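You operate a simulated robot arm through the tools that you are given. There is no shell and no other tool.

You run a simulated two-armed robot. Do the job below in one go: nothing can be reset, and whatever is moved stays where it is left.

TASK
Warm the booth up: mains and air on, damper open, heat on high.
Fine: watch the air gauge reach the green.

The check looks at the end state, three seconds after you hand in, the way a careful person would. Anything else that was tipped, shoved, dropped, spilled or broken makes it a failure.

THE ROBOT
Two 7-joint arms with two-finger parallel grippers on one trunk that stands fixed in place. Base frame: the origin is at the foot of the trunk, x ahead of it, y to its left, z up. Readings come in m, rad, newtons and seconds.
The left shoulder is at [0.05, 0.161, 0.998], the right one opposite. With the tool pointing down near the work surface each hand reaches from about 0.1 to 0.62 m from the base axis, measured 20 degrees to its own side. Payload 3.43 kg a hand.
The tool frame of a hand sits at the grasp point between the pads (the TCP): z along the fingers, y along the line on which they close. The tips reach 0.03 m beyond it. The gripper opens to 0.094 m. The fingers are 0.028 m wide and 0.01 m thick; the gripper's body (0.05 by 0.096 m) begins 0.055 m behind the TCP.
Orientation is told as [roll, pitch, yaw] about the base's x, y, z axes, in that order, counted from this pose: with the fingers straight down and closing along the base's y, the tool's x points along the base's -x, its y along +y and its z along -z.

THE INTERFACE
- The arms move only by the tool arm_command. It takes "left_deltas", "right_deltas" or both (then of equal length, played together; a hand with none holds still); each is a list of rows, each a list of 6 numbers: the shift along the tool's x, y, z in m, then the turn, a rotation vector about the tool's x, y, z in rad. In form: [[tx, ty, tz, ax, ay, az], ...]. A call has 1 to 20 rows; each row is the pose to reach, as a shift and turn from the pose commanded when the call began, along the tool's axes at that moment. "left_grip" and "right_grip" are, for a hand that has rows, the gripper command, from -1 (fully open) to 1 (shut), values between in proportion, set as the call begins (left out, the last holds). Each row takes 0.2 s and may step no farther than 0.05 m and 0.15 rad from the row before; otherwise, or with a gripper value out of range, the whole call is refused. A pose out of reach is approached as far as the arm can. The call stops where the force on the tool passes 90 N (or 10 N more than at its start, if that is more) or the arm is blocked; 0.2 s more then pass. Each finger travels about 0.045 m/s and halts on what it meets, pressing with about 28 N; the grip force reading is that of the motor and also rises with nothing between the fingers. The clock runs only during rows and for 0.2 s after the last one: add rows that repeat a pose to give the fingers time. The reply holds the time, the measured pose of the TCP, the force on the tool along the base axes, the opening and the grip force, in the units named above and with some noise, with the torque about the TCP (base axes, N m) and any sound that the robot's microphone picked up, and new pictures: "views" is both (left out), scene, wrist or none (wrist: the cameras of the hands that moved).
- Cameras (640 x 400 px; columns grow to the right, rows downward): "scene" is now at [0.1192, -0.0409, 1.1231]; the picture's right is [-0.44, -0.90, 0.00], its down [-0.51, 0.25, -0.83] and it looks along [0.74, -0.36, -0.56] (base axes); focal length 356 px, centre (320, 200). "left" rides on the left gripper at [0.076, -0.014, -0.103] in its tool frame; the picture's right is [0.18, 0.98, 0.00], its down [-0.75, 0.14, -0.64] and it looks along [-0.63, 0.12, 0.77] (tool axes); focal length 243 px, centre (320, 200). "right" rides on the right gripper at [0.076, 0.014, -0.102] in its tool frame; the picture's right is [-0.18, 0.98, 0.00], its down [-0.75, -0.14, -0.64] and it looks along [-0.63, -0.12, 0.77] (tool axes); focal length 243 px, centre (320, 200). There is no depth. A picture from a camera that has moved, and an enlarged one, comes with that camera's place and axes in the base frame and with its lens.
- slide_trunk(by): slides the trunk up (or, below 0, down) by that many m; the arms and the scene camera ride with it, the base frame stays. It gives what a move gives, with no picture.
- head_to(pan, tilt): turns the head with the scene camera to pan (to the left, within 1.396 rad either way) and tilt (down, from -0.506 to 1.204), counted from straight ahead of the robot. It gives what a move gives, and a new picture of the scene camera.
- enlarge(camera, box): a new picture of the part [left, top, right, bottom] of that camera's present view, enlarged. No time passes.
- finish_job(): hands the job in; it is judged then, once.

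Nothing tells you positions but the pictures and the camera data. Unless the task says otherwise, let go and move clear before handing in.

The tools are called after "Emit:" as name(argument=value, ...) on one line, values as JSON. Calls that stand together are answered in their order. arm_command: Moves the arms, as the interface text tells. Its arguments: {"type":"object","properties":{"left_deltas":{"type":"array","items":{"type":"array","items":{"type":"number"}}},"left_grip":{"type":"number"},"right_deltas":{"type":"array","items":{"type":"array","items":{"type":"number"}}},"right_grip":{"type":"number"},"views":{"type":"string","enum":["both","scene","wrist","none"]}},"required":[]} The other tools are called the same way: slide_trunk (by) slides the trunk up or down; head_to (pan, tilt) turns the head that bears the scene camera; enlarge (camera, box) takes an enlarged picture of a part of a camera's view; finish_job () hands the job in.

At the start:

```text
t: 0.0
left_position: [0.4734, -0.01, 0.9105]
left_ee_rot: [0.001, 0.0, 0.002]
left_contact_force: [-0.3, 0.2, 0.8]
left_moment: [0.02, 0.02, -0.02]
left_gripper_width: 0.0938
left_grip_force: 0.1
right_position: [0.2888, -0.3666, 0.8731]
right_ee_rot: [-0.001, 0.0, 0.004]
right_contact_force: [-0.6, -0.3, 1.0]
right_moment: [0.02, 0.04, 0.01]
right_gripper_width: 0.0939
right_grip_force: 0.1
trunk travel left (down, up): [-0.025, 0.242]
head pan, tilt: [-0.454, 0.599]
```

scene: 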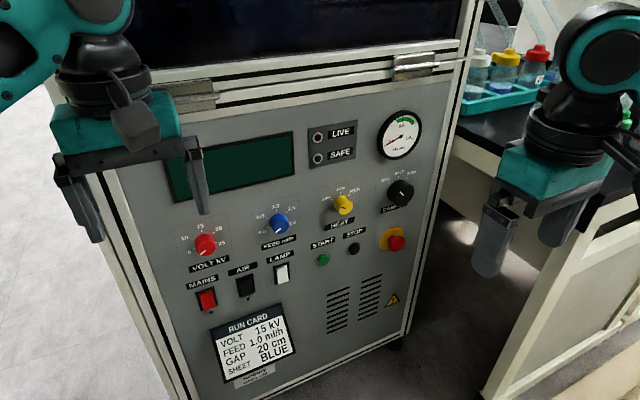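
right: 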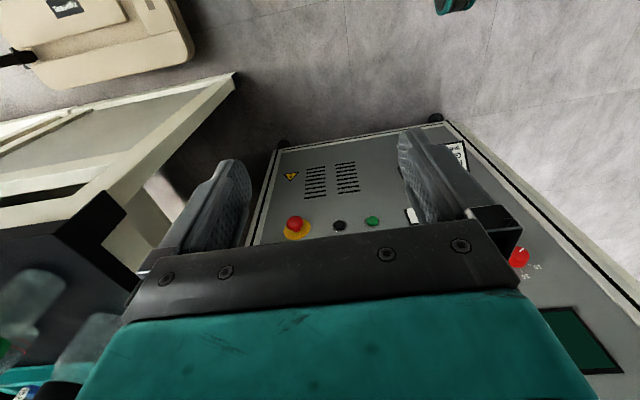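
left: 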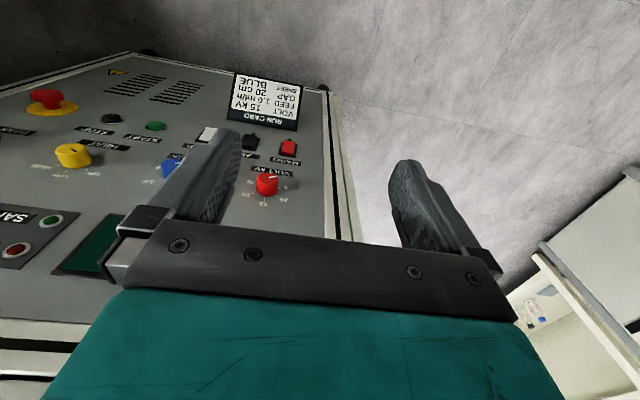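

I see a cabinet panel with red/black/white rocker switches (MAINS, AIR, LAMP), red/blue/yellow knobs, a black selector near the gauge, and start/stop buttons. I'll look closer before moving anything.

Emit:
enlarge(camera="scene", box=[310, 100, 440, 260])

Emit:
enlarge(camera="scene", box=[160, 190, 320, 320])

Emit:
enlarge(camera="left", box=[0, 50, 340, 260])

```text
2.50 times, centred on (375, 180) of scene
camera zoom: at [0.1192, -0.0409, 1.1231], right [-0.44, -0.9, 0.0], down [-0.51, 0.25, -0.83], along [0.74, -0.36, -0.56], focal length 891 px, centre (182, 250)
```

zoom: 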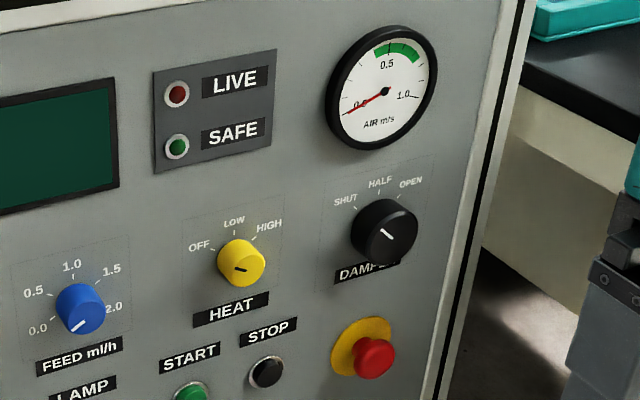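

```text
3.08 times, centred on (240, 255) of scene
camera zoom: at [0.1192, -0.0409, 1.1231], right [-0.44, -0.9, 0.0], down [-0.51, 0.25, -0.83], along [0.74, -0.36, -0.56], focal length 1096 px, centre (566, 31)
```

zoom: 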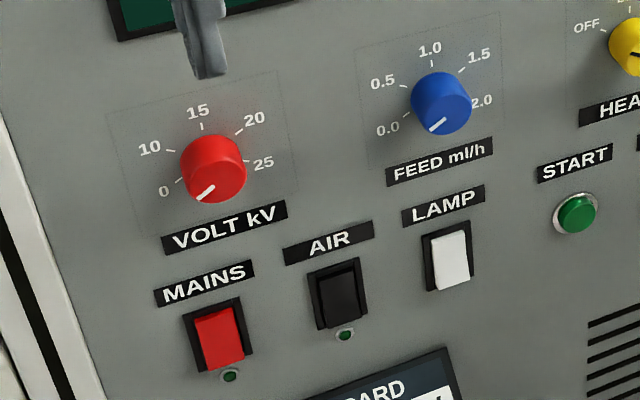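

```text
1.88 times, centred on (170, 155) of left
camera zoom: at [0.3964, -0.0245, 1.0143], right [-0.19, 0.98, 0.0], down [0.75, 0.14, 0.64], along [0.63, 0.12, -0.77], focal length 457 px, centre (602, 285)
```

zoom: 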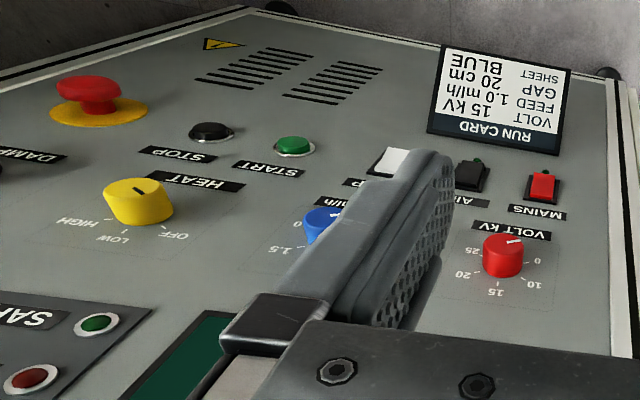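

The panel looks vertical, at roughly x≈0.64. MAINS is near (0.64,-0.05,0.56), AIR near (0.64,-0.125,0.56), HEAT near (0.62,-0.34,0.71) and DAMPER near (0.61,-0.47,0.71). I'll zoom in on the switches and knob pointers next.

Emit:
enlarge(camera="scene", box=[190, 260, 300, 325])

Emit:
enlarge(camera="scene", box=[320, 170, 424, 235])

Emit:
enlarge(camera="left", box=[230, 120, 320, 176])

Emit:
enlarge(camera="left", box=[40, 120, 120, 170])

Emit:
head_to(pan=-0.454, tilt=0.3)

```text
5.82 times, centred on (245, 292) of scene
camera zoom: at [0.1192, -0.0409, 1.1231], right [-0.44, -0.9, 0.0], down [-0.51, 0.25, -0.83], along [0.74, -0.36, -0.56], focal length 2073 px, centre (756, -338)
```

zoom: 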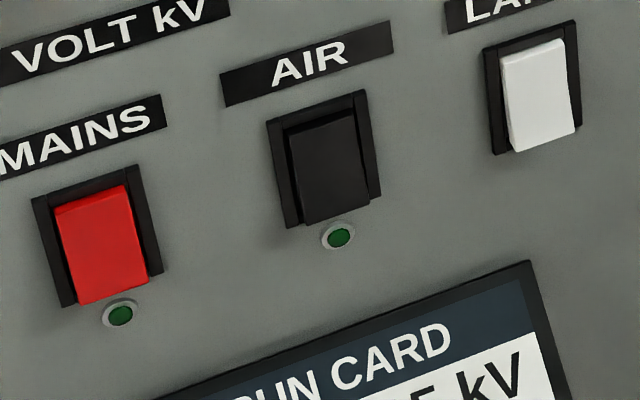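

```text
6.15 times, centred on (372, 202) of scene
camera zoom: at [0.1192, -0.0409, 1.1231], right [-0.44, -0.9, 0.0], down [-0.51, 0.25, -0.83], along [0.74, -0.36, -0.56], focal length 2193 px, centre (0, 185)
```

zoom: 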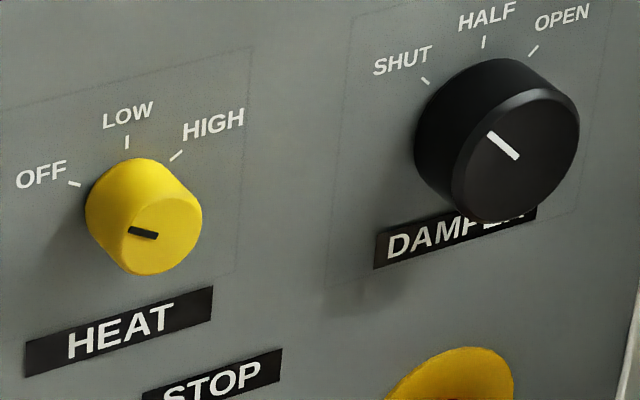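

```text
7.11 times, centred on (275, 148) of left
camera zoom: at [0.3964, -0.0245, 1.0143], right [-0.19, 0.98, 0.0], down [0.75, 0.14, 0.64], along [0.63, 0.12, -0.77], focal length 1725 px, centre (640, 570)
```

zoom: 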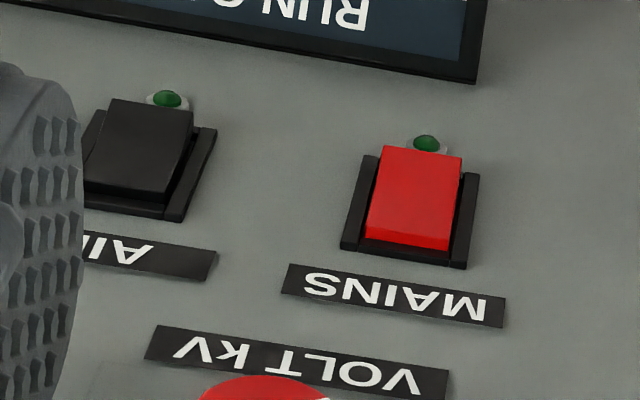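

```text
8.00 times, centred on (80, 145) of left
camera zoom: at [0.3964, -0.0245, 1.0143], right [-0.19, 0.98, 0.0], down [0.75, 0.14, 0.64], along [0.63, 0.12, -0.77], focal length 1941 px, centre (2240, 640)
```

zoom: 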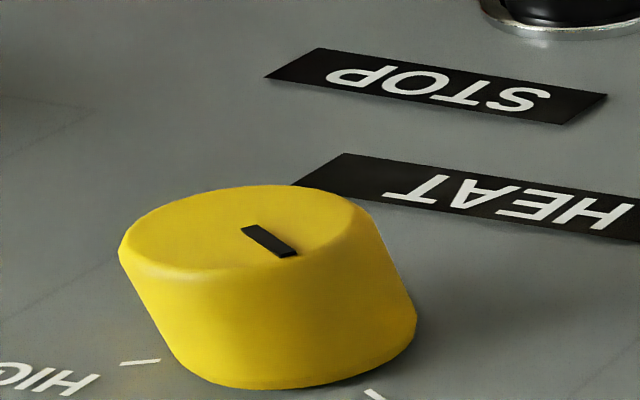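

```text
t: 0.8
left_position: [0.4733, -0.0099, 0.9113]
left_ee_rot: [0.002, 0.0, 0.002]
left_contact_force: [0.6, 0.2, -0.4]
left_moment: [0.03, 0.02, -0.01]
left_gripper_width: 0.0941
left_grip_force: 0.0
right_position: [0.2887, -0.3682, 0.8737]
right_ee_rot: [0.0, -0.002, 0.002]
right_contact_force: [0.2, -0.1, 0.6]
right_moment: [-0.02, 0.01, -0.01]
right_gripper_width: 0.094
right_grip_force: 0.0
trunk travel left (down, up): [-0.025, 0.242]
head pan, tilt: [-0.454, 0.3]
camera scene: at [0.1236, -0.0431, 1.1503], right [-0.44, -0.9, 0.0], down [-0.27, 0.13, -0.96], along [0.86, -0.42, -0.3], focal length 356 px, centre (320, 200)
```

scene: 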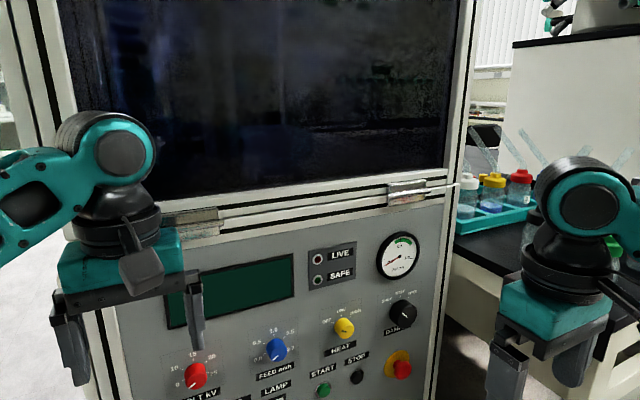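

The rockers and their LEDs look off, and both HEAT and DAMPER point to their leftmost marks. Triangulated, the panel face is at about x≈0.654. I'll close the left gripper and bring it down in front of MAINS, tilted forward, and look again.

Emit:
arm_command(left_deltas=[[-0.006, -0.004, 0.031, 0, -0.105, 0], [-0.012, -0.008, 0.062, 0, -0.21, 0], [-0.018, -0.012, 0.093, 0, -0.315, 0], [-0.024, -0.016, 0.124, 0, -0.42, 0], [-0.03, -0.02, 0.155, 0, -0.525, 0], [-0.036, -0.024, 0.186, 0, -0.63, 0], [-0.042, -0.028, 0.217, 0, -0.735, 0], [-0.048, -0.032, 0.248, 0, -0.84, 0], [-0.052, -0.036, 0.279, 0, -0.945, 0], [-0.057, -0.037, 0.31, 0, -1.047, 0], [-0.057, -0.037, 0.31, 0, -1.047, 0]], left_grip=1, views="both")

Emit:
head_to(pan=-0.25, tilt=0.7)

```text
t: 3.2
left_position: [0.5312, -0.0468, 0.6005]
left_ee_rot: [0.002, -1.047, 0.003]
left_contact_force: [0.5, 0.8, -0.6]
left_moment: [0.03, 0.0, 0.02]
left_gripper_width: 0.0
left_grip_force: 28.0
right_position: [0.2874, -0.3675, 0.8725]
right_ee_rot: [0.001, 0.0, 0.003]
right_contact_force: [0.6, 0.6, 0.8]
right_moment: [0.01, 0.03, -0.01]
right_gripper_width: 0.094
right_grip_force: 0.1
trunk travel left (down, up): [-0.025, 0.242]
head pan, tilt: [-0.454, 0.3]
camera scene: at [0.1236, -0.0432, 1.1504], right [-0.44, -0.9, 0.0], down [-0.27, 0.13, -0.96], along [0.86, -0.42, -0.3], focal length 356 px, centre (320, 200)
camera left: at [0.4038, -0.06, 0.586], right [-0.09, 0.98, -0.16], down [-0.18, 0.14, 0.97], along [0.98, 0.12, 0.16], focal length 243 px, centre (320, 200)
```

scene: 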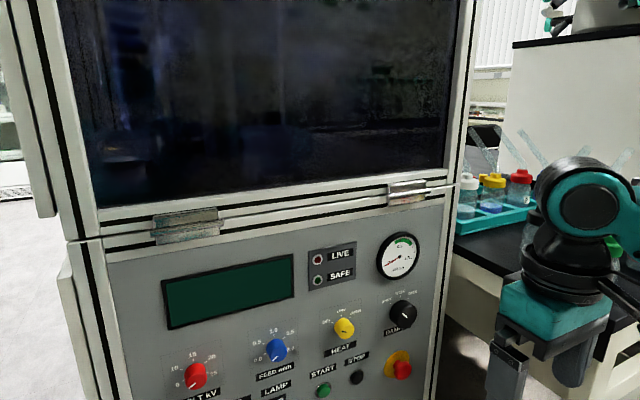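
left: 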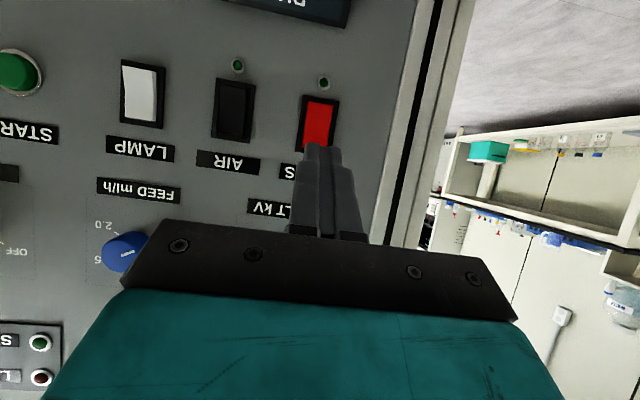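

```text
t: 4.1
left_position: [0.5315, -0.0456, 0.6002]
left_ee_rot: [0.0, -1.047, 0.0]
left_contact_force: [0.5, 0.2, -0.1]
left_moment: [0.02, 0.01, 0.02]
left_gripper_width: 0.0
left_grip_force: 27.4
right_position: [0.2884, -0.3676, 0.873]
right_ee_rot: [-0.001, -0.001, 0.004]
right_contact_force: [0.1, 0.2, 0.1]
right_moment: [0.0, 0.02, 0.02]
right_gripper_width: 0.0943
right_grip_force: 0.1
trunk travel left (down, up): [-0.025, 0.242]
head pan, tilt: [-0.25, 0.7]
camera scene: at [0.122, -0.0232, 1.1143], right [-0.25, -0.97, 0.0], down [-0.62, 0.16, -0.77], along [0.74, -0.19, -0.64], focal length 356 px, centre (320, 200)
```

scene: 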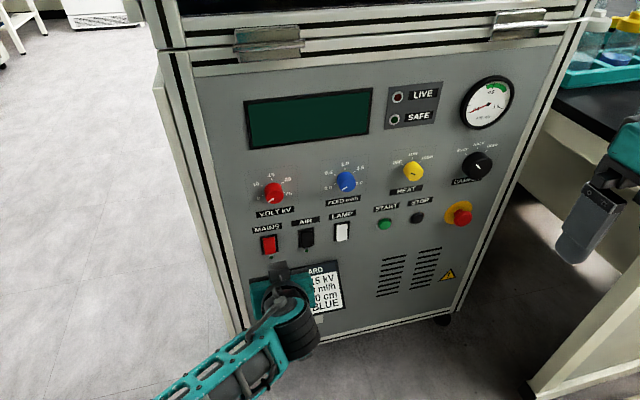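

The left hand is in front of the panel just below MAINS, with the fingers closed. I'll zoom in from the wrist camera to see which end of each rocker is proud.

Emit:
enlarge(camera="left", box=[200, 50, 360, 150])

Emit:
enlarge(camera="scene", box=[245, 215, 365, 290])

Emit:
enlarge(camera="left", box=[100, 40, 260, 140])

```text
4.00 times, centred on (280, 100) of left
camera zoom: at [0.4039, -0.0598, 0.5865], right [-0.09, 0.98, -0.16], down [-0.18, 0.14, 0.97], along [0.98, 0.12, 0.16], focal length 970 px, centre (480, 600)
```

zoom: 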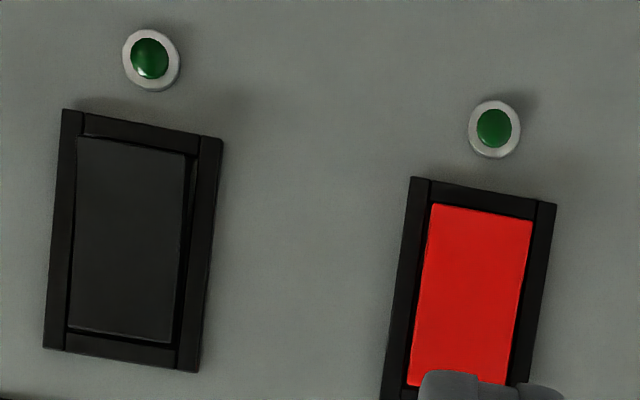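

```text
5.33 times, centred on (305, 252) of scene
camera zoom: at [0.122, -0.0232, 1.1143], right [-0.25, -0.97, 0.0], down [-0.62, 0.16, -0.77], along [0.74, -0.19, -0.64], focal length 1900 px, centre (400, -80)
```

zoom: 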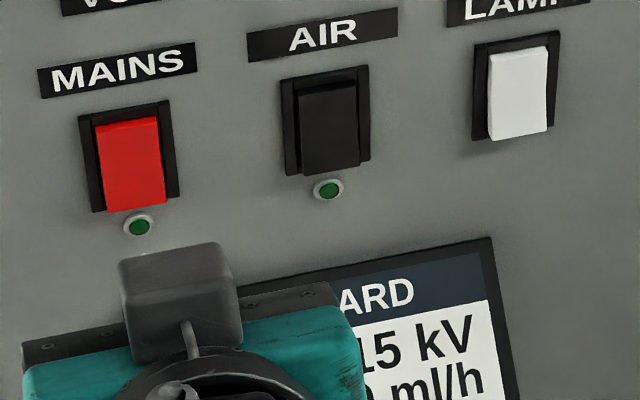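

```text
4.00 times, centred on (180, 90) of left
camera zoom: at [0.4039, -0.0598, 0.5865], right [-0.09, 0.98, -0.16], down [-0.18, 0.14, 0.97], along [0.98, 0.12, 0.16], focal length 970 px, centre (880, 640)
```

zoom: 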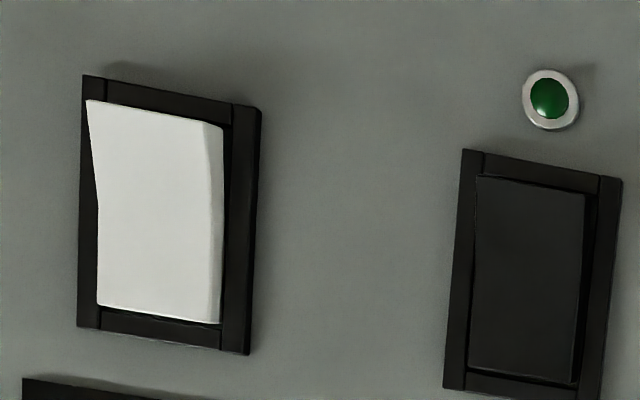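

The rockers look slightly proud at one end, but the tilt is small. I'll zoom in further before choosing which half to press.

Emit:
enlarge(camera="left", box=[205, 70, 263, 150])

Emit:
enlarge(camera="left", box=[110, 50, 180, 135])

Emit:
enlarge(camera="scene", box=[325, 215, 360, 245])

Emit:
enlarge(camera="scene", box=[250, 225, 325, 262])

```text
5.00 times, centred on (234, 110) of left
camera zoom: at [0.4039, -0.0598, 0.5865], right [-0.09, 0.98, -0.16], down [-0.18, 0.14, 0.97], along [0.98, 0.12, 0.16], focal length 1213 px, centre (750, 650)
```

zoom: 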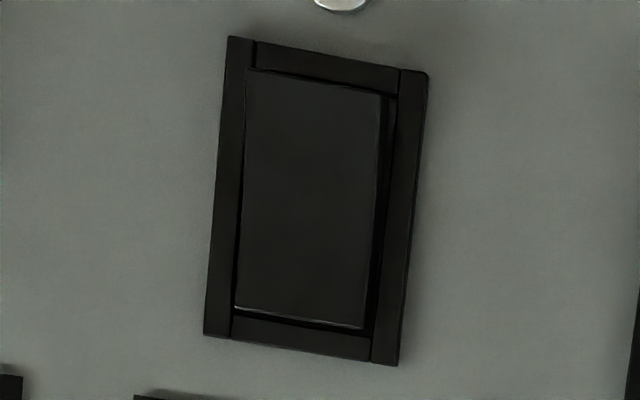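

```text
4.71 times, centred on (145, 92) of left
camera zoom: at [0.4039, -0.0598, 0.5865], right [-0.09, 0.98, -0.16], down [-0.18, 0.14, 0.97], along [0.98, 0.12, 0.16], focal length 1142 px, centre (1144, 706)
```

zoom: 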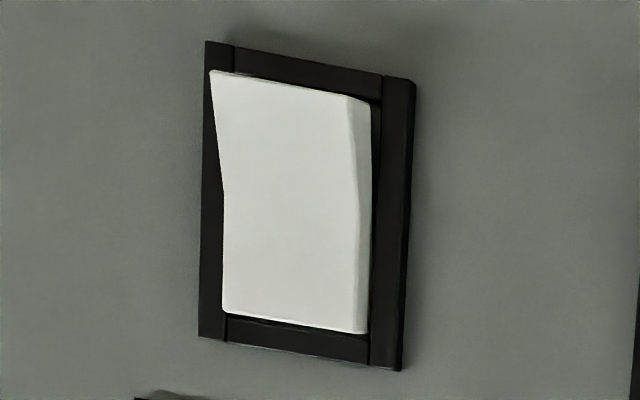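

```text
13.33 times, centred on (342, 230) of scene
camera zoom: at [0.122, -0.0232, 1.1143], right [-0.25, -0.97, 0.0], down [-0.62, 0.16, -0.77], along [0.74, -0.19, -0.64], focal length 4751 px, centre (20, -200)
```

zoom: 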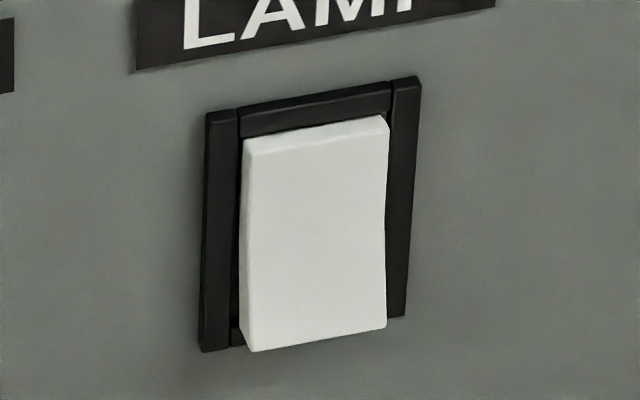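

```text
8.53 times, centred on (288, 244) of scene
camera zoom: at [0.122, -0.0232, 1.1143], right [-0.25, -0.97, 0.0], down [-0.62, 0.16, -0.77], along [0.74, -0.19, -0.64], focal length 3041 px, centre (597, -171)
```

zoom: 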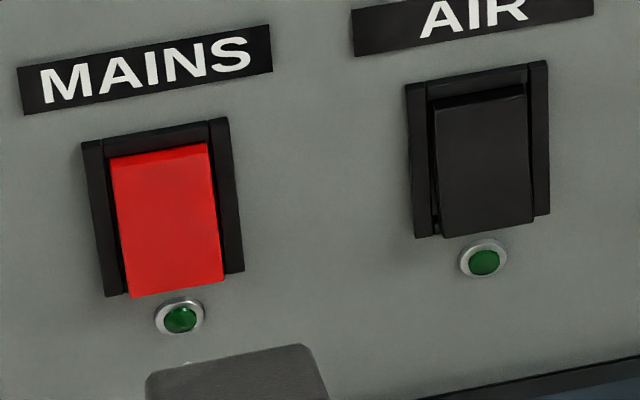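

All three rockers are V-shaped with the lower half proud and the top pressed, and the LEDs are dark. I take this as off, so pressing the lower half should switch them on. I'll move the closed fingertips in front of the lower half of MAINS.

Emit:
arm_command(left_deltas=[[0.005, 0.0, 0.026, 0, 0, 0], [0.01, 0.0, 0.052, 0, 0, 0], [0.0155, 0.0, 0.0771, 0, 0, 0], [0.0155, 0.0, 0.0771, 0, 0, 0]], views="both")

```text
t: 5.1
left_position: [0.5883, -0.0461, 0.5493]
left_ee_rot: [0.0, -1.047, 0.002]
left_contact_force: [-0.6, -0.2, 0.6]
left_moment: [0.02, -0.02, 0.01]
left_gripper_width: 0.0
left_grip_force: 28.2
right_position: [0.2881, -0.3683, 0.8729]
right_ee_rot: [-0.001, -0.001, 0.002]
right_contact_force: [0.7, 0.4, 0.0]
right_moment: [-0.01, 0.01, 0.02]
right_gripper_width: 0.094
right_grip_force: 0.0
trunk travel left (down, up): [-0.025, 0.242]
head pan, tilt: [-0.25, 0.7]
camera scene: at [0.1221, -0.0232, 1.1143], right [-0.25, -0.97, 0.0], down [-0.62, 0.16, -0.76], along [0.74, -0.19, -0.64], focal length 356 px, centre (320, 200)
camera left: at [0.4611, -0.0597, 0.5352], right [-0.09, 0.98, -0.16], down [-0.18, 0.14, 0.97], along [0.98, 0.12, 0.16], focal length 243 px, centre (320, 200)
```

scene: 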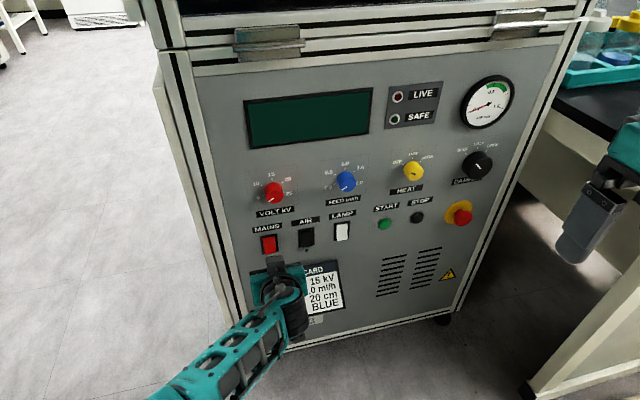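
left: 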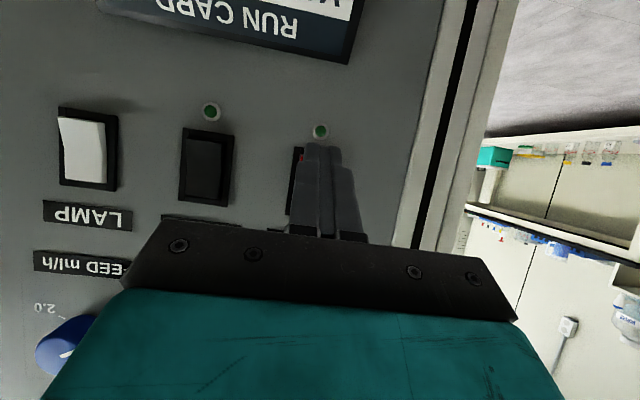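

Emit:
enlarge(camera="left", box=[270, 110, 370, 190])

Emit:
enlarge(camera="scene", box=[240, 220, 330, 290])

```text
5.00 times, centred on (320, 150) of left
camera zoom: at [0.4611, -0.0597, 0.5352], right [-0.09, 0.98, -0.16], down [-0.18, 0.14, 0.97], along [0.98, 0.12, 0.16], focal length 1213 px, centre (320, 450)
```

zoom: 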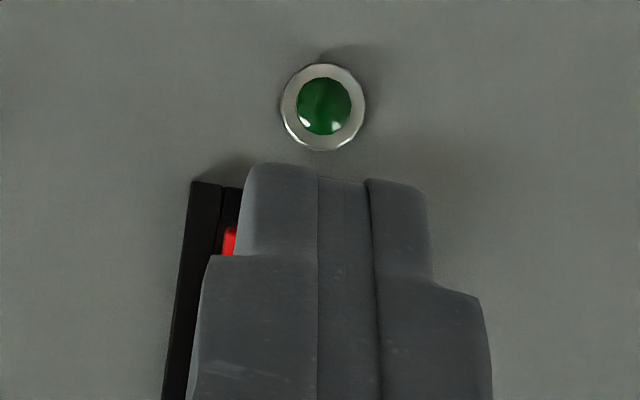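

```text
5.71 times, centred on (285, 255) of scene
camera zoom: at [0.1221, -0.0232, 1.1143], right [-0.25, -0.97, 0.0], down [-0.62, 0.16, -0.76], along [0.74, -0.19, -0.64], focal length 2036 px, centre (520, -114)
```

zoom: 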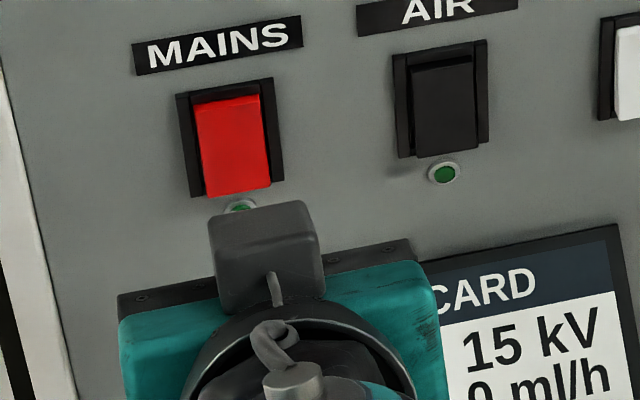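

The fingertips are lined up with the lower half of the MAINS rocker. I'll push straight in, in small steps, and watch the force and the LED.

Emit:
arm_command(left_deltas=[[-0.0003, -0.002, 0.0045, 0, 0, 0], [-0.0023, -0.002, 0.0079, 0, 0, 0], [-0.0043, -0.002, 0.0114, 0, 0, 0], [-0.0058, -0.002, 0.014, 0, 0, 0], [-0.0073, -0.002, 0.0166, 0, 0, 0], [-0.0083, -0.002, 0.0183, 0, 0, 0]], views="both")

```text
t: 6.5
left_position: [0.6091, -0.0502, 0.5471]
left_ee_rot: [0.001, -1.046, 0.001]
left_contact_force: [-0.4, -0.1, 0.1]
left_moment: [-0.02, 0.01, 0.01]
left_gripper_width: 0.0
left_grip_force: 27.6
right_position: [0.2883, -0.3681, 0.8738]
right_ee_rot: [0.001, 0.0, 0.002]
right_contact_force: [-0.5, 0.3, -1.1]
right_moment: [-0.04, 0.03, -0.01]
right_gripper_width: 0.094
right_grip_force: 0.1
trunk travel left (down, up): [-0.025, 0.242]
head pan, tilt: [-0.25, 0.7]
camera scene: at [0.122, -0.0232, 1.1143], right [-0.25, -0.97, 0.0], down [-0.62, 0.16, -0.76], along [0.74, -0.19, -0.64], focal length 356 px, centre (320, 200)
camera left: at [0.4815, -0.0637, 0.533], right [-0.09, 0.98, -0.16], down [-0.18, 0.14, 0.97], along [0.98, 0.12, 0.16], focal length 243 px, centre (320, 200)
```

scene: 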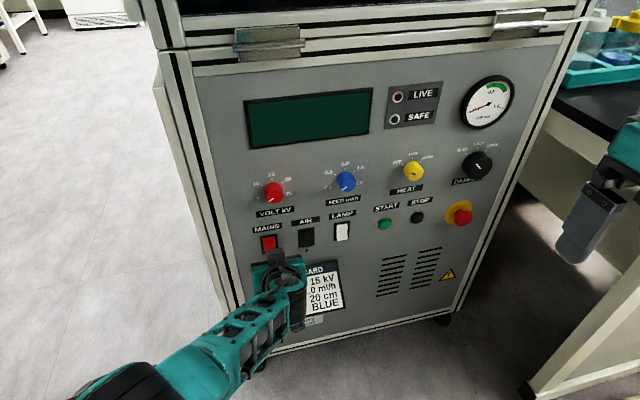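
left: 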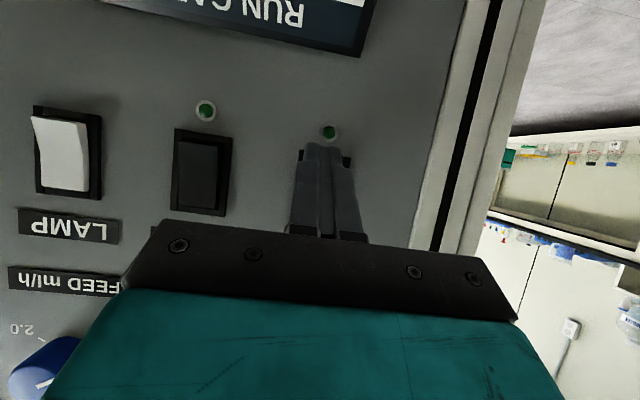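

No contact yet, so I'll keep pushing in with small steps.

Emit:
arm_command(left_deltas=[[-0.001, 0.001, 0.0017, 0, 0, 0], [-0.002, 0.001, 0.0035, 0, 0, 0], [-0.003, 0.001, 0.0052, 0, 0, 0], [-0.004, 0.001, 0.0069, 0, 0, 0], [-0.005, 0.001, 0.0087, 0, 0, 0]], views="wrist")

```text
t: 7.2
left_position: [0.6128, -0.0383, 0.5412]
left_ee_rot: [-0.026, -1.033, 0.03]
left_contact_force: [-35.9, -5.7, 7.9]
left_moment: [-0.06, -0.05, -0.25]
left_gripper_width: 0.0
left_grip_force: 27.8
right_position: [0.2875, -0.3676, 0.8744]
right_ee_rot: [-0.001, -0.001, 0.002]
right_contact_force: [-0.7, 0.1, -0.4]
right_moment: [-0.01, -0.01, -0.01]
right_gripper_width: 0.0938
right_grip_force: 0.1
trunk travel left (down, up): [-0.025, 0.242]
head pan, tilt: [-0.25, 0.7]
stopped in row 3 (left hand): the force on the tool passed its limit at 92 N (the readings are from after the stop); the commanded pose is now the measured one
camera left: at [0.4855, -0.0533, 0.5298], right [-0.1, 0.98, -0.17], down [-0.17, 0.15, 0.97], along [0.98, 0.13, 0.15], focal length 243 px, centre (320, 200)
```

left: 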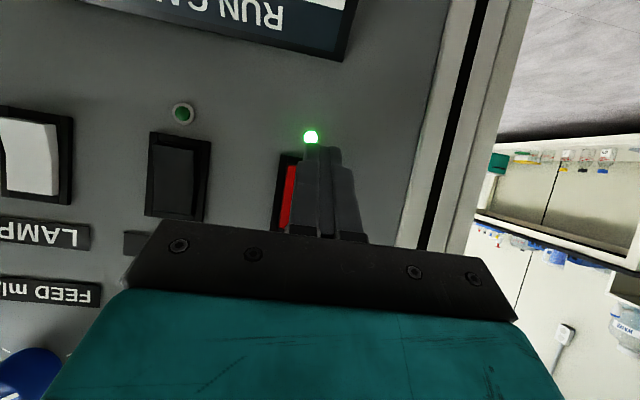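

The MAINS LED is now lit green. I'll back the hand straight out and check.

Emit:
arm_command(left_deltas=[[0.01, 0, -0.0173, 0, 0, 0], [0.02, 0, -0.0346, 0, 0, 0], [0.03, 0, -0.052, 0, 0, 0], [0.03, 0, -0.052, 0, 0, 0]], views="both")

```text
t: 8.2
left_position: [0.5543, -0.039, 0.5435]
left_ee_rot: [-0.019, -1.034, 0.027]
left_contact_force: [0.2, 0.4, -1.3]
left_moment: [-0.01, -0.02, -0.04]
left_gripper_width: 0.0
left_grip_force: 27.9
right_position: [0.2869, -0.3671, 0.8721]
right_ee_rot: [-0.002, -0.001, 0.0]
right_contact_force: [-0.2, -0.3, 0.4]
right_moment: [-0.01, 0.02, 0.0]
right_gripper_width: 0.0938
right_grip_force: 0.2
trunk travel left (down, up): [-0.025, 0.242]
head pan, tilt: [-0.25, 0.7]
camera scene: at [0.122, -0.0232, 1.1143], right [-0.25, -0.97, 0.0], down [-0.62, 0.16, -0.77], along [0.74, -0.19, -0.64], focal length 356 px, centre (320, 200)
camera left: at [0.4266, -0.0547, 0.5315], right [-0.1, 0.98, -0.17], down [-0.17, 0.15, 0.97], along [0.98, 0.13, 0.15], focal length 243 px, centre (320, 200)
```

scene: 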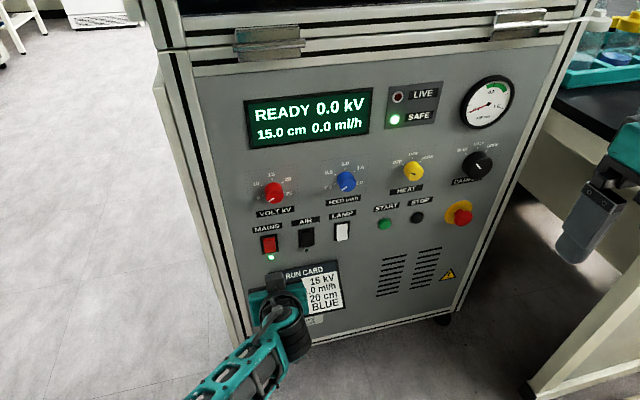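
left: 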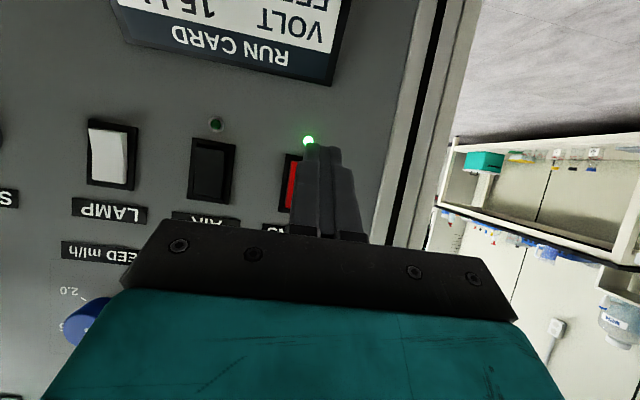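

MAINS is on: the display shows READY, and the SAFE light and MAINS LED are lit. Next I'll move the left hand across to face the lower half of AIR, at y≈-0.125.

Emit:
arm_command(left_deltas=[[-0.003, -0.03, 0.004, 0.002, -0.006, 0.006], [-0.008, -0.06, 0.01, 0.0044, -0.013, 0.0135], [-0.0209, -0.086, 0.0292, 0.0044, -0.013, 0.0135], [-0.0209, -0.086, 0.0292, 0.0044, -0.013, 0.0135]], views="both")

```text
t: 9.2
left_position: [0.5645, -0.091, 0.5458]
left_ee_rot: [-0.008, -1.046, 0.007]
left_contact_force: [-0.2, 0.1, -0.5]
left_moment: [0.0, 0.0, -0.02]
left_gripper_width: 0.0001
left_grip_force: 27.8
left hand out of reach, approached as far as the arm can: row 2, 3, 4
right_position: [0.2881, -0.3677, 0.8738]
right_ee_rot: [0.0, 0.001, 0.002]
right_contact_force: [-0.9, -0.4, -0.2]
right_moment: [0.0, -0.01, -0.01]
right_gripper_width: 0.0939
right_grip_force: 0.0
trunk travel left (down, up): [-0.025, 0.242]
head pan, tilt: [-0.25, 0.7]
camera scene: at [0.122, -0.0232, 1.1143], right [-0.25, -0.97, 0.0], down [-0.62, 0.16, -0.76], along [0.74, -0.19, -0.64], focal length 356 px, centre (320, 200)
camera left: at [0.4371, -0.1047, 0.5315], right [-0.09, 0.98, -0.16], down [-0.18, 0.14, 0.97], along [0.98, 0.12, 0.16], focal length 243 px, centre (320, 200)
```

scene: 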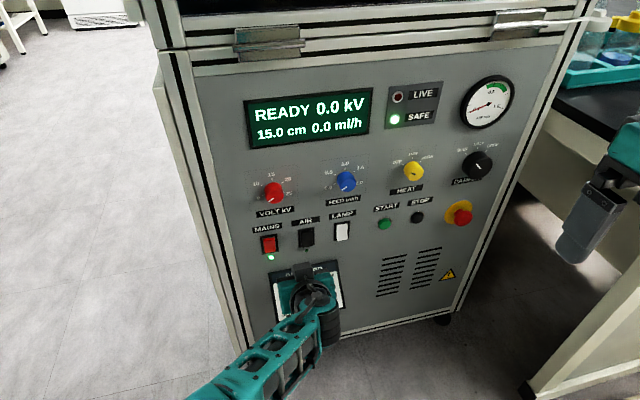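
left: 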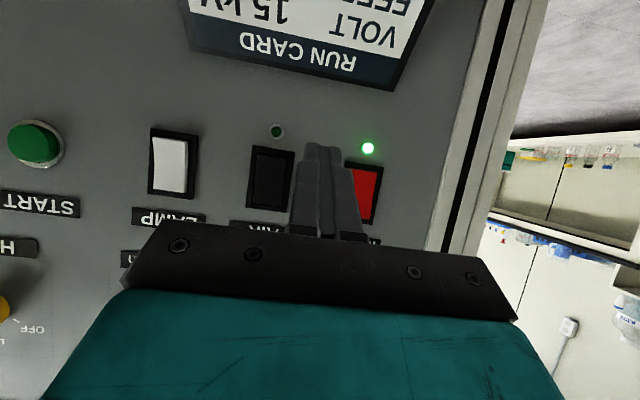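

The left hand can't reach AIR in this posture, but the right hand can. I'll back the left hand out to its own side first.

Emit:
arm_command(left_deltas=[[0.015, 0, -0.026, 0, 0, 0], [0.03, 0, -0.052, 0, 0, 0], [0.015, 0.0333, -0.076, 0, 0, 0], [0.0, 0.0667, -0.1, 0, 0, 0], [-0.015, 0.1, -0.124, 0, 0, 0], [-0.03, 0.1333, -0.148, 0, 0, 0], [-0.045, 0.1667, -0.172, 0, 0, 0], [-0.06, 0.2, -0.196, 0, 0, 0], [-0.06, 0.2, -0.196, 0, 0, 0]], views="scene")

```text
t: 9.9
left_position: [0.5827, -0.0842, 0.6692]
left_ee_rot: [-0.074, -1.264, 0.064]
left_contact_force: [-0.2, -0.7, 0.7]
left_moment: [-0.01, -0.04, 0.02]
left_gripper_width: 0.0
left_grip_force: 27.5
right_position: [0.2883, -0.3673, 0.8723]
right_ee_rot: [0.001, 0.001, 0.001]
right_contact_force: [0.1, 0.5, -1.3]
right_moment: [0.06, -0.01, 0.02]
right_gripper_width: 0.0939
right_grip_force: 0.1
trunk travel left (down, up): [-0.025, 0.242]
head pan, tilt: [-0.25, 0.7]
stopped in row 3 (left hand): the arm was blocked; the commanded pose is now the measured one
camera scene: at [0.122, -0.0237, 1.1142], right [-0.25, -0.97, 0.0], down [-0.62, 0.16, -0.76], along [0.74, -0.19, -0.64], focal length 356 px, centre (320, 200)
```

scene: 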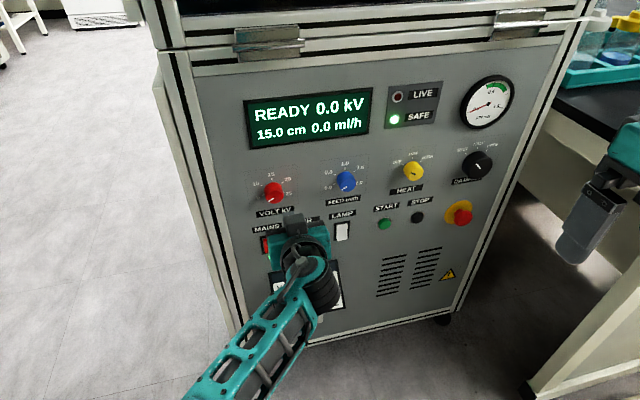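

The left arm moved oddly and reports being blocked. I'll look around before doing anything else.

Emit:
enlarge(camera="left", box=[0, 0, 640, 400])

Emit:
enlarge(camera="right", box=[0, 0, 640, 400])

Emit:
head_to(pan=0.1, tilt=0.95)

```text
1.00 times, centred on (320, 200) of left (not enlarged: the box is as wide or as high as the picture)
camera zoom: at [0.4617, -0.0991, 0.6285], right [-0.05, 0.98, -0.2], down [-0.38, 0.16, 0.91], along [0.92, 0.12, 0.37], focal length 243 px, centre (320, 200)
```

zoom: 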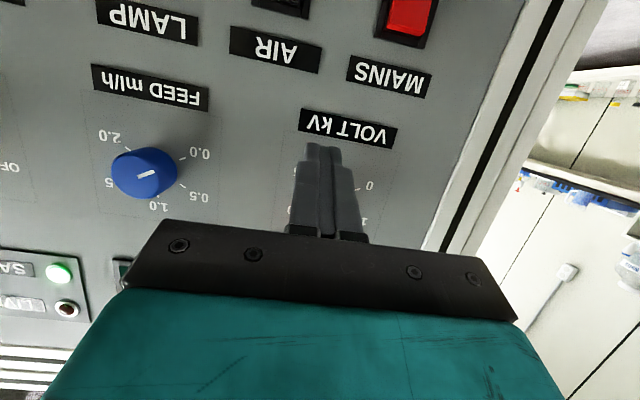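

```text
1.00 times, centred on (320, 200) of right (not enlarged: the box is as wide or as high as the picture)
camera zoom: at [0.2117, -0.3533, 0.9751], right [0.18, 0.98, 0.0], down [0.75, -0.14, 0.64], along [0.63, -0.12, -0.77], focal length 243 px, centre (320, 200)
```

zoom: 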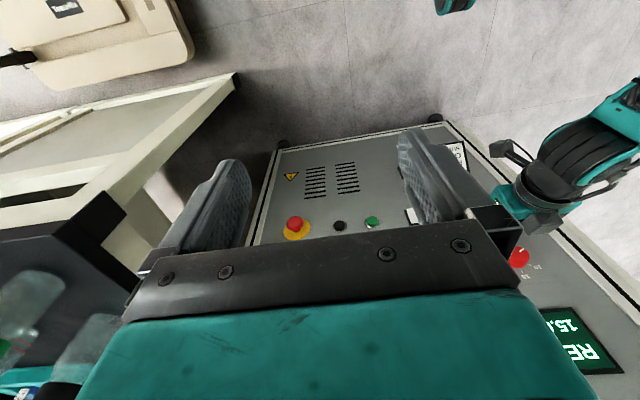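

```text
t: 10.8
left_position: [0.5828, -0.0852, 0.6684]
left_ee_rot: [-0.078, -1.263, 0.067]
left_contact_force: [-0.3, -0.3, 0.7]
left_moment: [-0.02, 0.02, -0.01]
left_gripper_width: 0.0002
left_grip_force: 28.0
right_position: [0.2878, -0.3669, 0.8732]
right_ee_rot: [0.0, 0.0, 0.0]
right_contact_force: [0.6, -0.7, 0.1]
right_moment: [-0.03, 0.01, 0.01]
right_gripper_width: 0.0941
right_grip_force: 0.0
trunk travel left (down, up): [-0.025, 0.242]
head pan, tilt: [0.099, 0.949]
camera scene: at [0.1121, 0.005, 1.0945], right [0.1, -1.0, 0.0], down [-0.81, -0.08, -0.58], along [0.58, 0.06, -0.81], focal length 356 px, centre (320, 200)
```

scene: 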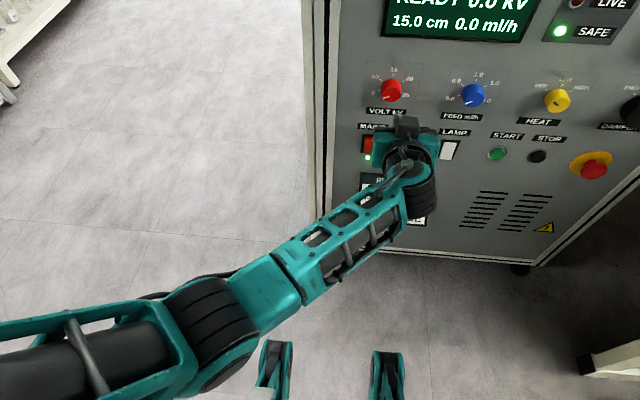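

No contact with the knobs: the fingertips are about 4 cm below VOLT and clear of the panel. I'll ease the left hand straight back toward the robot in small steps.

Emit:
arm_command(left_deltas=[[0.006, 0.005, -0.019, 0, 0, 0], [0.012, 0.01, -0.038, 0, 0, 0], [0.018, 0.015, -0.057, 0, 0, 0], [0.024, 0.02, -0.076, 0, 0, 0]], views="both")

```text
t: 11.5
left_position: [0.5877, -0.0725, 0.7652]
left_ee_rot: [-0.225, -1.442, 0.216]
left_contact_force: [0.6, -0.2, 0.0]
left_moment: [-0.02, 0.01, -0.01]
left_gripper_width: 0.0
left_grip_force: 28.0
right_position: [0.2885, -0.3676, 0.8724]
right_ee_rot: [0.0, 0.001, 0.001]
right_contact_force: [-0.1, -0.1, 0.2]
right_moment: [-0.05, 0.01, -0.02]
right_gripper_width: 0.0939
right_grip_force: 0.1
trunk travel left (down, up): [-0.025, 0.242]
head pan, tilt: [0.099, 0.949]
stopped in row 3 (left hand): the arm was blocked; the commanded pose is now the measured one
camera scene: at [0.1122, 0.0049, 1.0945], right [0.1, -1.0, 0.0], down [-0.81, -0.08, -0.58], along [0.58, 0.06, -0.81], focal length 356 px, centre (320, 200)
camera left: at [0.4771, -0.0881, 0.7029], right [-0.02, 0.98, -0.21], down [-0.54, 0.17, 0.82], along [0.84, 0.13, 0.53], focal length 243 px, centre (320, 200)
```

scene: 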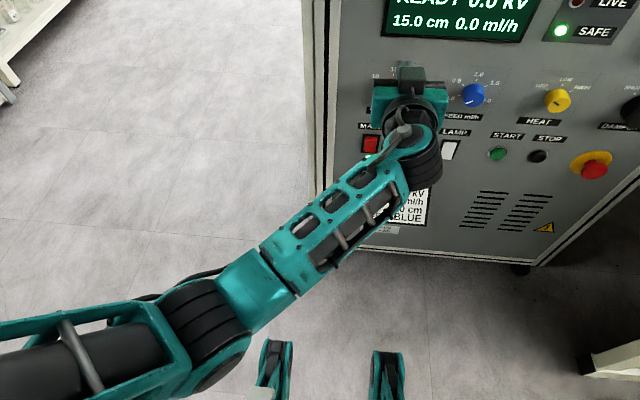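
left: 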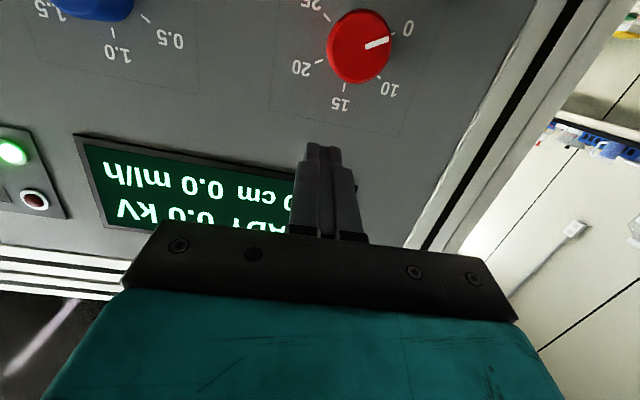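

The arm swung upward instead of back. VOLT still points at 0 and nothing was touched. I'll test whether it holds still, using a zero move and then a very small pull-back.

Emit:
arm_command(left_deltas=[[0, 0, 0, 0, 0, 0], [0, 0, 0, 0, 0, 0]], views="none")

```text
t: 12.1
left_position: [0.5884, -0.0729, 0.7647]
left_ee_rot: [-0.229, -1.444, 0.219]
left_contact_force: [-0.6, -0.2, 0.0]
left_moment: [0.01, 0.0, 0.0]
left_gripper_width: 0.0001
left_grip_force: 27.9
right_position: [0.2889, -0.3671, 0.8712]
right_ee_rot: [-0.001, -0.002, 0.001]
right_contact_force: [0.7, -0.3, -0.5]
right_moment: [0.02, 0.0, 0.02]
right_gripper_width: 0.0938
right_grip_force: 0.0
trunk travel left (down, up): [-0.025, 0.242]
head pan, tilt: [0.099, 0.949]
```

Emit:
arm_command(left_deltas=[[0, 0, -0.006, 0, 0, 0], [0, 0, -0.012, 0, 0, 0]], views="none")

```text
t: 12.9
left_position: [0.59, -0.0673, 0.7894]
left_ee_rot: [-0.208, -1.493, 0.206]
left_contact_force: [0.4, 0.1, 0.6]
left_moment: [0.01, 0.02, -0.03]
left_gripper_width: 0.0
left_grip_force: 28.5
right_position: [0.2878, -0.3664, 0.8742]
right_ee_rot: [0.001, 0.0, 0.0]
right_contact_force: [-0.9, 0.2, 0.4]
right_moment: [0.04, -0.01, 0.04]
right_gripper_width: 0.0942
right_grip_force: 0.0
trunk travel left (down, up): [-0.025, 0.242]
head pan, tilt: [0.099, 0.949]
stopped in row 2 (left hand): the arm was blocked; the commanded pose is now the measured one
```

Emit:
head_to(pan=0.5, tilt=0.9)

Emit:
enlarge(camera="left", box=[0, 0, 640, 400])

Emit:
enlarge(camera="right", box=[400, 50, 640, 250])

```text
t: 13.7
left_position: [0.5893, -0.067, 0.7889]
left_ee_rot: [-0.206, -1.494, 0.205]
left_contact_force: [0.4, 1.3, 0.1]
left_moment: [-0.02, -0.02, 0.01]
left_gripper_width: 0.0
left_grip_force: 28.4
right_position: [0.2882, -0.3673, 0.8726]
right_ee_rot: [-0.001, 0.0, 0.002]
right_contact_force: [0.5, 0.7, 1.1]
right_moment: [0.03, 0.02, -0.04]
right_gripper_width: 0.0937
right_grip_force: 0.0
trunk travel left (down, up): [-0.025, 0.242]
head pan, tilt: [0.499, 0.901]
camera scene: at [0.106, 0.0339, 1.0981], right [0.48, -0.88, 0.0], down [-0.69, -0.37, -0.62], along [0.55, 0.3, -0.78], focal length 356 px, centre (320, 200)
```

scene: 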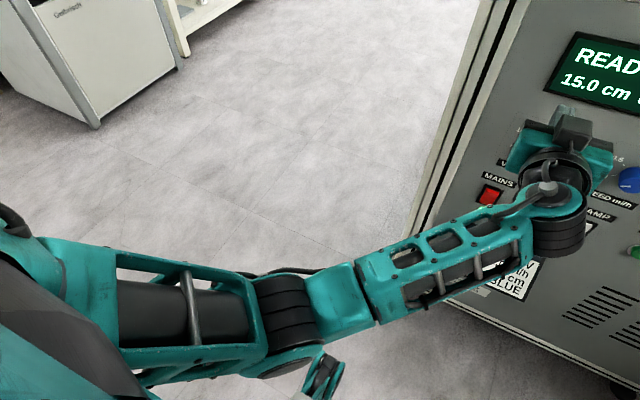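

```text
1.00 times, centred on (320, 200) of left (not enlarged: the box is as wide or as high as the picture)
camera zoom: at [0.4806, -0.0817, 0.7215], right [-0.01, 0.98, -0.2], down [-0.58, 0.15, 0.8], along [0.81, 0.13, 0.57], focal length 243 px, centre (320, 200)
```

zoom: 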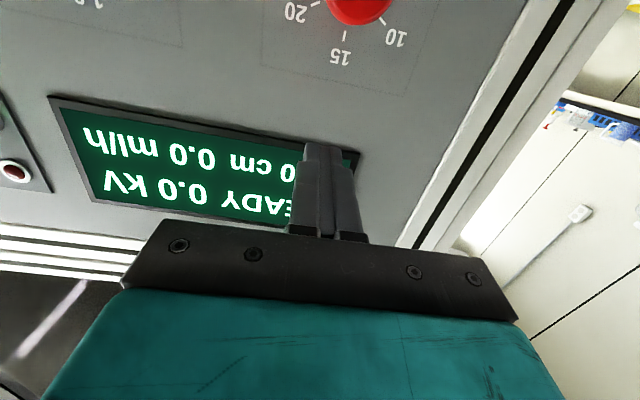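

```text
2.00 times, centred on (520, 150) of right
camera zoom: at [0.2118, -0.3528, 0.9754], right [0.18, 0.98, 0.0], down [0.75, -0.14, 0.64], along [0.63, -0.12, -0.77], focal length 485 px, centre (-80, 300)
```

zoom: 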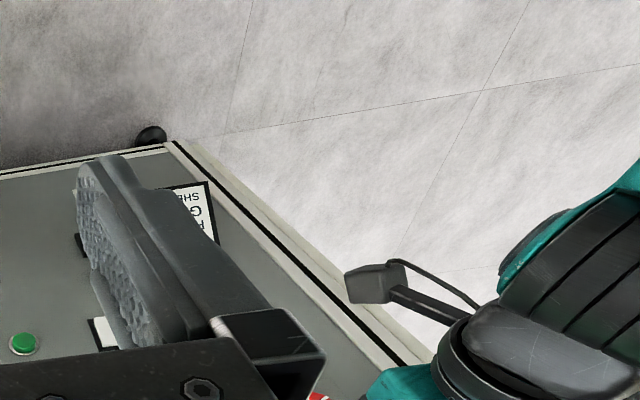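

The left arm is clear of everything: the hand is in front of the display and the elbow is low. I'll try a small downward tilt of the hand, which should be a more natural posture for it.

Emit:
arm_command(left_deltas=[[0, 0, 0, 0, 0.05, 0], [0, 0, 0, 0, 0.1, 0]], views="none")

```text
t: 14.3
left_position: [0.5952, -0.0593, 0.7929]
left_ee_rot: [0.026, -1.413, -0.02]
left_contact_force: [-0.3, -0.4, 0.0]
left_moment: [0.04, -0.02, -0.02]
left_gripper_width: 0.0003
left_grip_force: 28.3
right_position: [0.2875, -0.367, 0.8727]
right_ee_rot: [0.0, 0.0, 0.002]
right_contact_force: [0.1, 0.5, -0.1]
right_moment: [0.01, -0.04, 0.01]
right_gripper_width: 0.0938
right_grip_force: 0.0
trunk travel left (down, up): [-0.025, 0.242]
head pan, tilt: [0.499, 0.901]
```

Emit:
arm_command(left_deltas=[[0, 0, -0.006, 0, 0.05, 0], [0, 0, -0.012, 0, 0.1, 0], [0, 0, -0.018, 0, 0.15, 0]], views="none")

```text
t: 15.3
left_position: [0.5934, -0.0297, 0.8034]
left_ee_rot: [0.242, -1.303, -0.198]
left_contact_force: [-0.8, 0.9, -0.1]
left_moment: [0.01, 0.02, 0.03]
left_gripper_width: 0.0001
left_grip_force: 28.1
right_position: [0.2885, -0.366, 0.8725]
right_ee_rot: [0.0, -0.001, 0.001]
right_contact_force: [0.4, 1.2, -0.9]
right_moment: [0.0, 0.02, -0.01]
right_gripper_width: 0.0939
right_grip_force: 0.0
trunk travel left (down, up): [-0.025, 0.242]
head pan, tilt: [0.499, 0.901]
stopped in row 3 (left hand): the arm was blocked; the commanded pose is now the measured one
```

Emit:
arm_command(left_deltas=[[0.0047, 0.0155, -0.0137, 0, 0.03, 0], [0.0094, 0.031, -0.0274, 0, 0.06, 0]], views="both")

```text
t: 16.1
left_position: [0.5831, 0.0041, 0.8678]
left_ee_rot: [0.289, -1.361, -0.236]
left_contact_force: [0.1, 0.5, 0.3]
left_moment: [0.0, 0.01, -0.02]
left_gripper_width: 0.0
left_grip_force: 28.1
right_position: [0.2875, -0.3668, 0.8719]
right_ee_rot: [-0.001, 0.0, 0.002]
right_contact_force: [0.2, 0.4, 0.4]
right_moment: [0.02, 0.01, 0.01]
right_gripper_width: 0.0937
right_grip_force: 0.0
trunk travel left (down, up): [-0.025, 0.242]
head pan, tilt: [0.499, 0.901]
stopped in row 2 (left hand): the arm was blocked; the commanded pose is now the measured one
camera scene: at [0.1059, 0.034, 1.0981], right [0.48, -0.88, 0.0], down [-0.69, -0.38, -0.62], along [0.55, 0.3, -0.78], focal length 356 px, centre (320, 200)
camera left: at [0.4675, -0.0121, 0.8129], right [-0.08, 0.99, -0.12], down [-0.48, 0.07, 0.87], along [0.87, 0.13, 0.47], focal length 243 px, centre (320, 200)
```

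scene: 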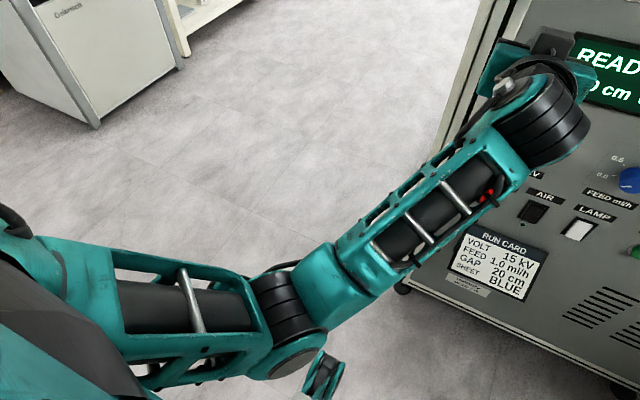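
left: 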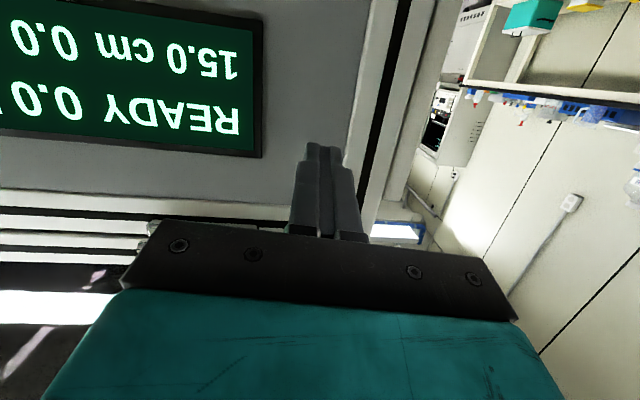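

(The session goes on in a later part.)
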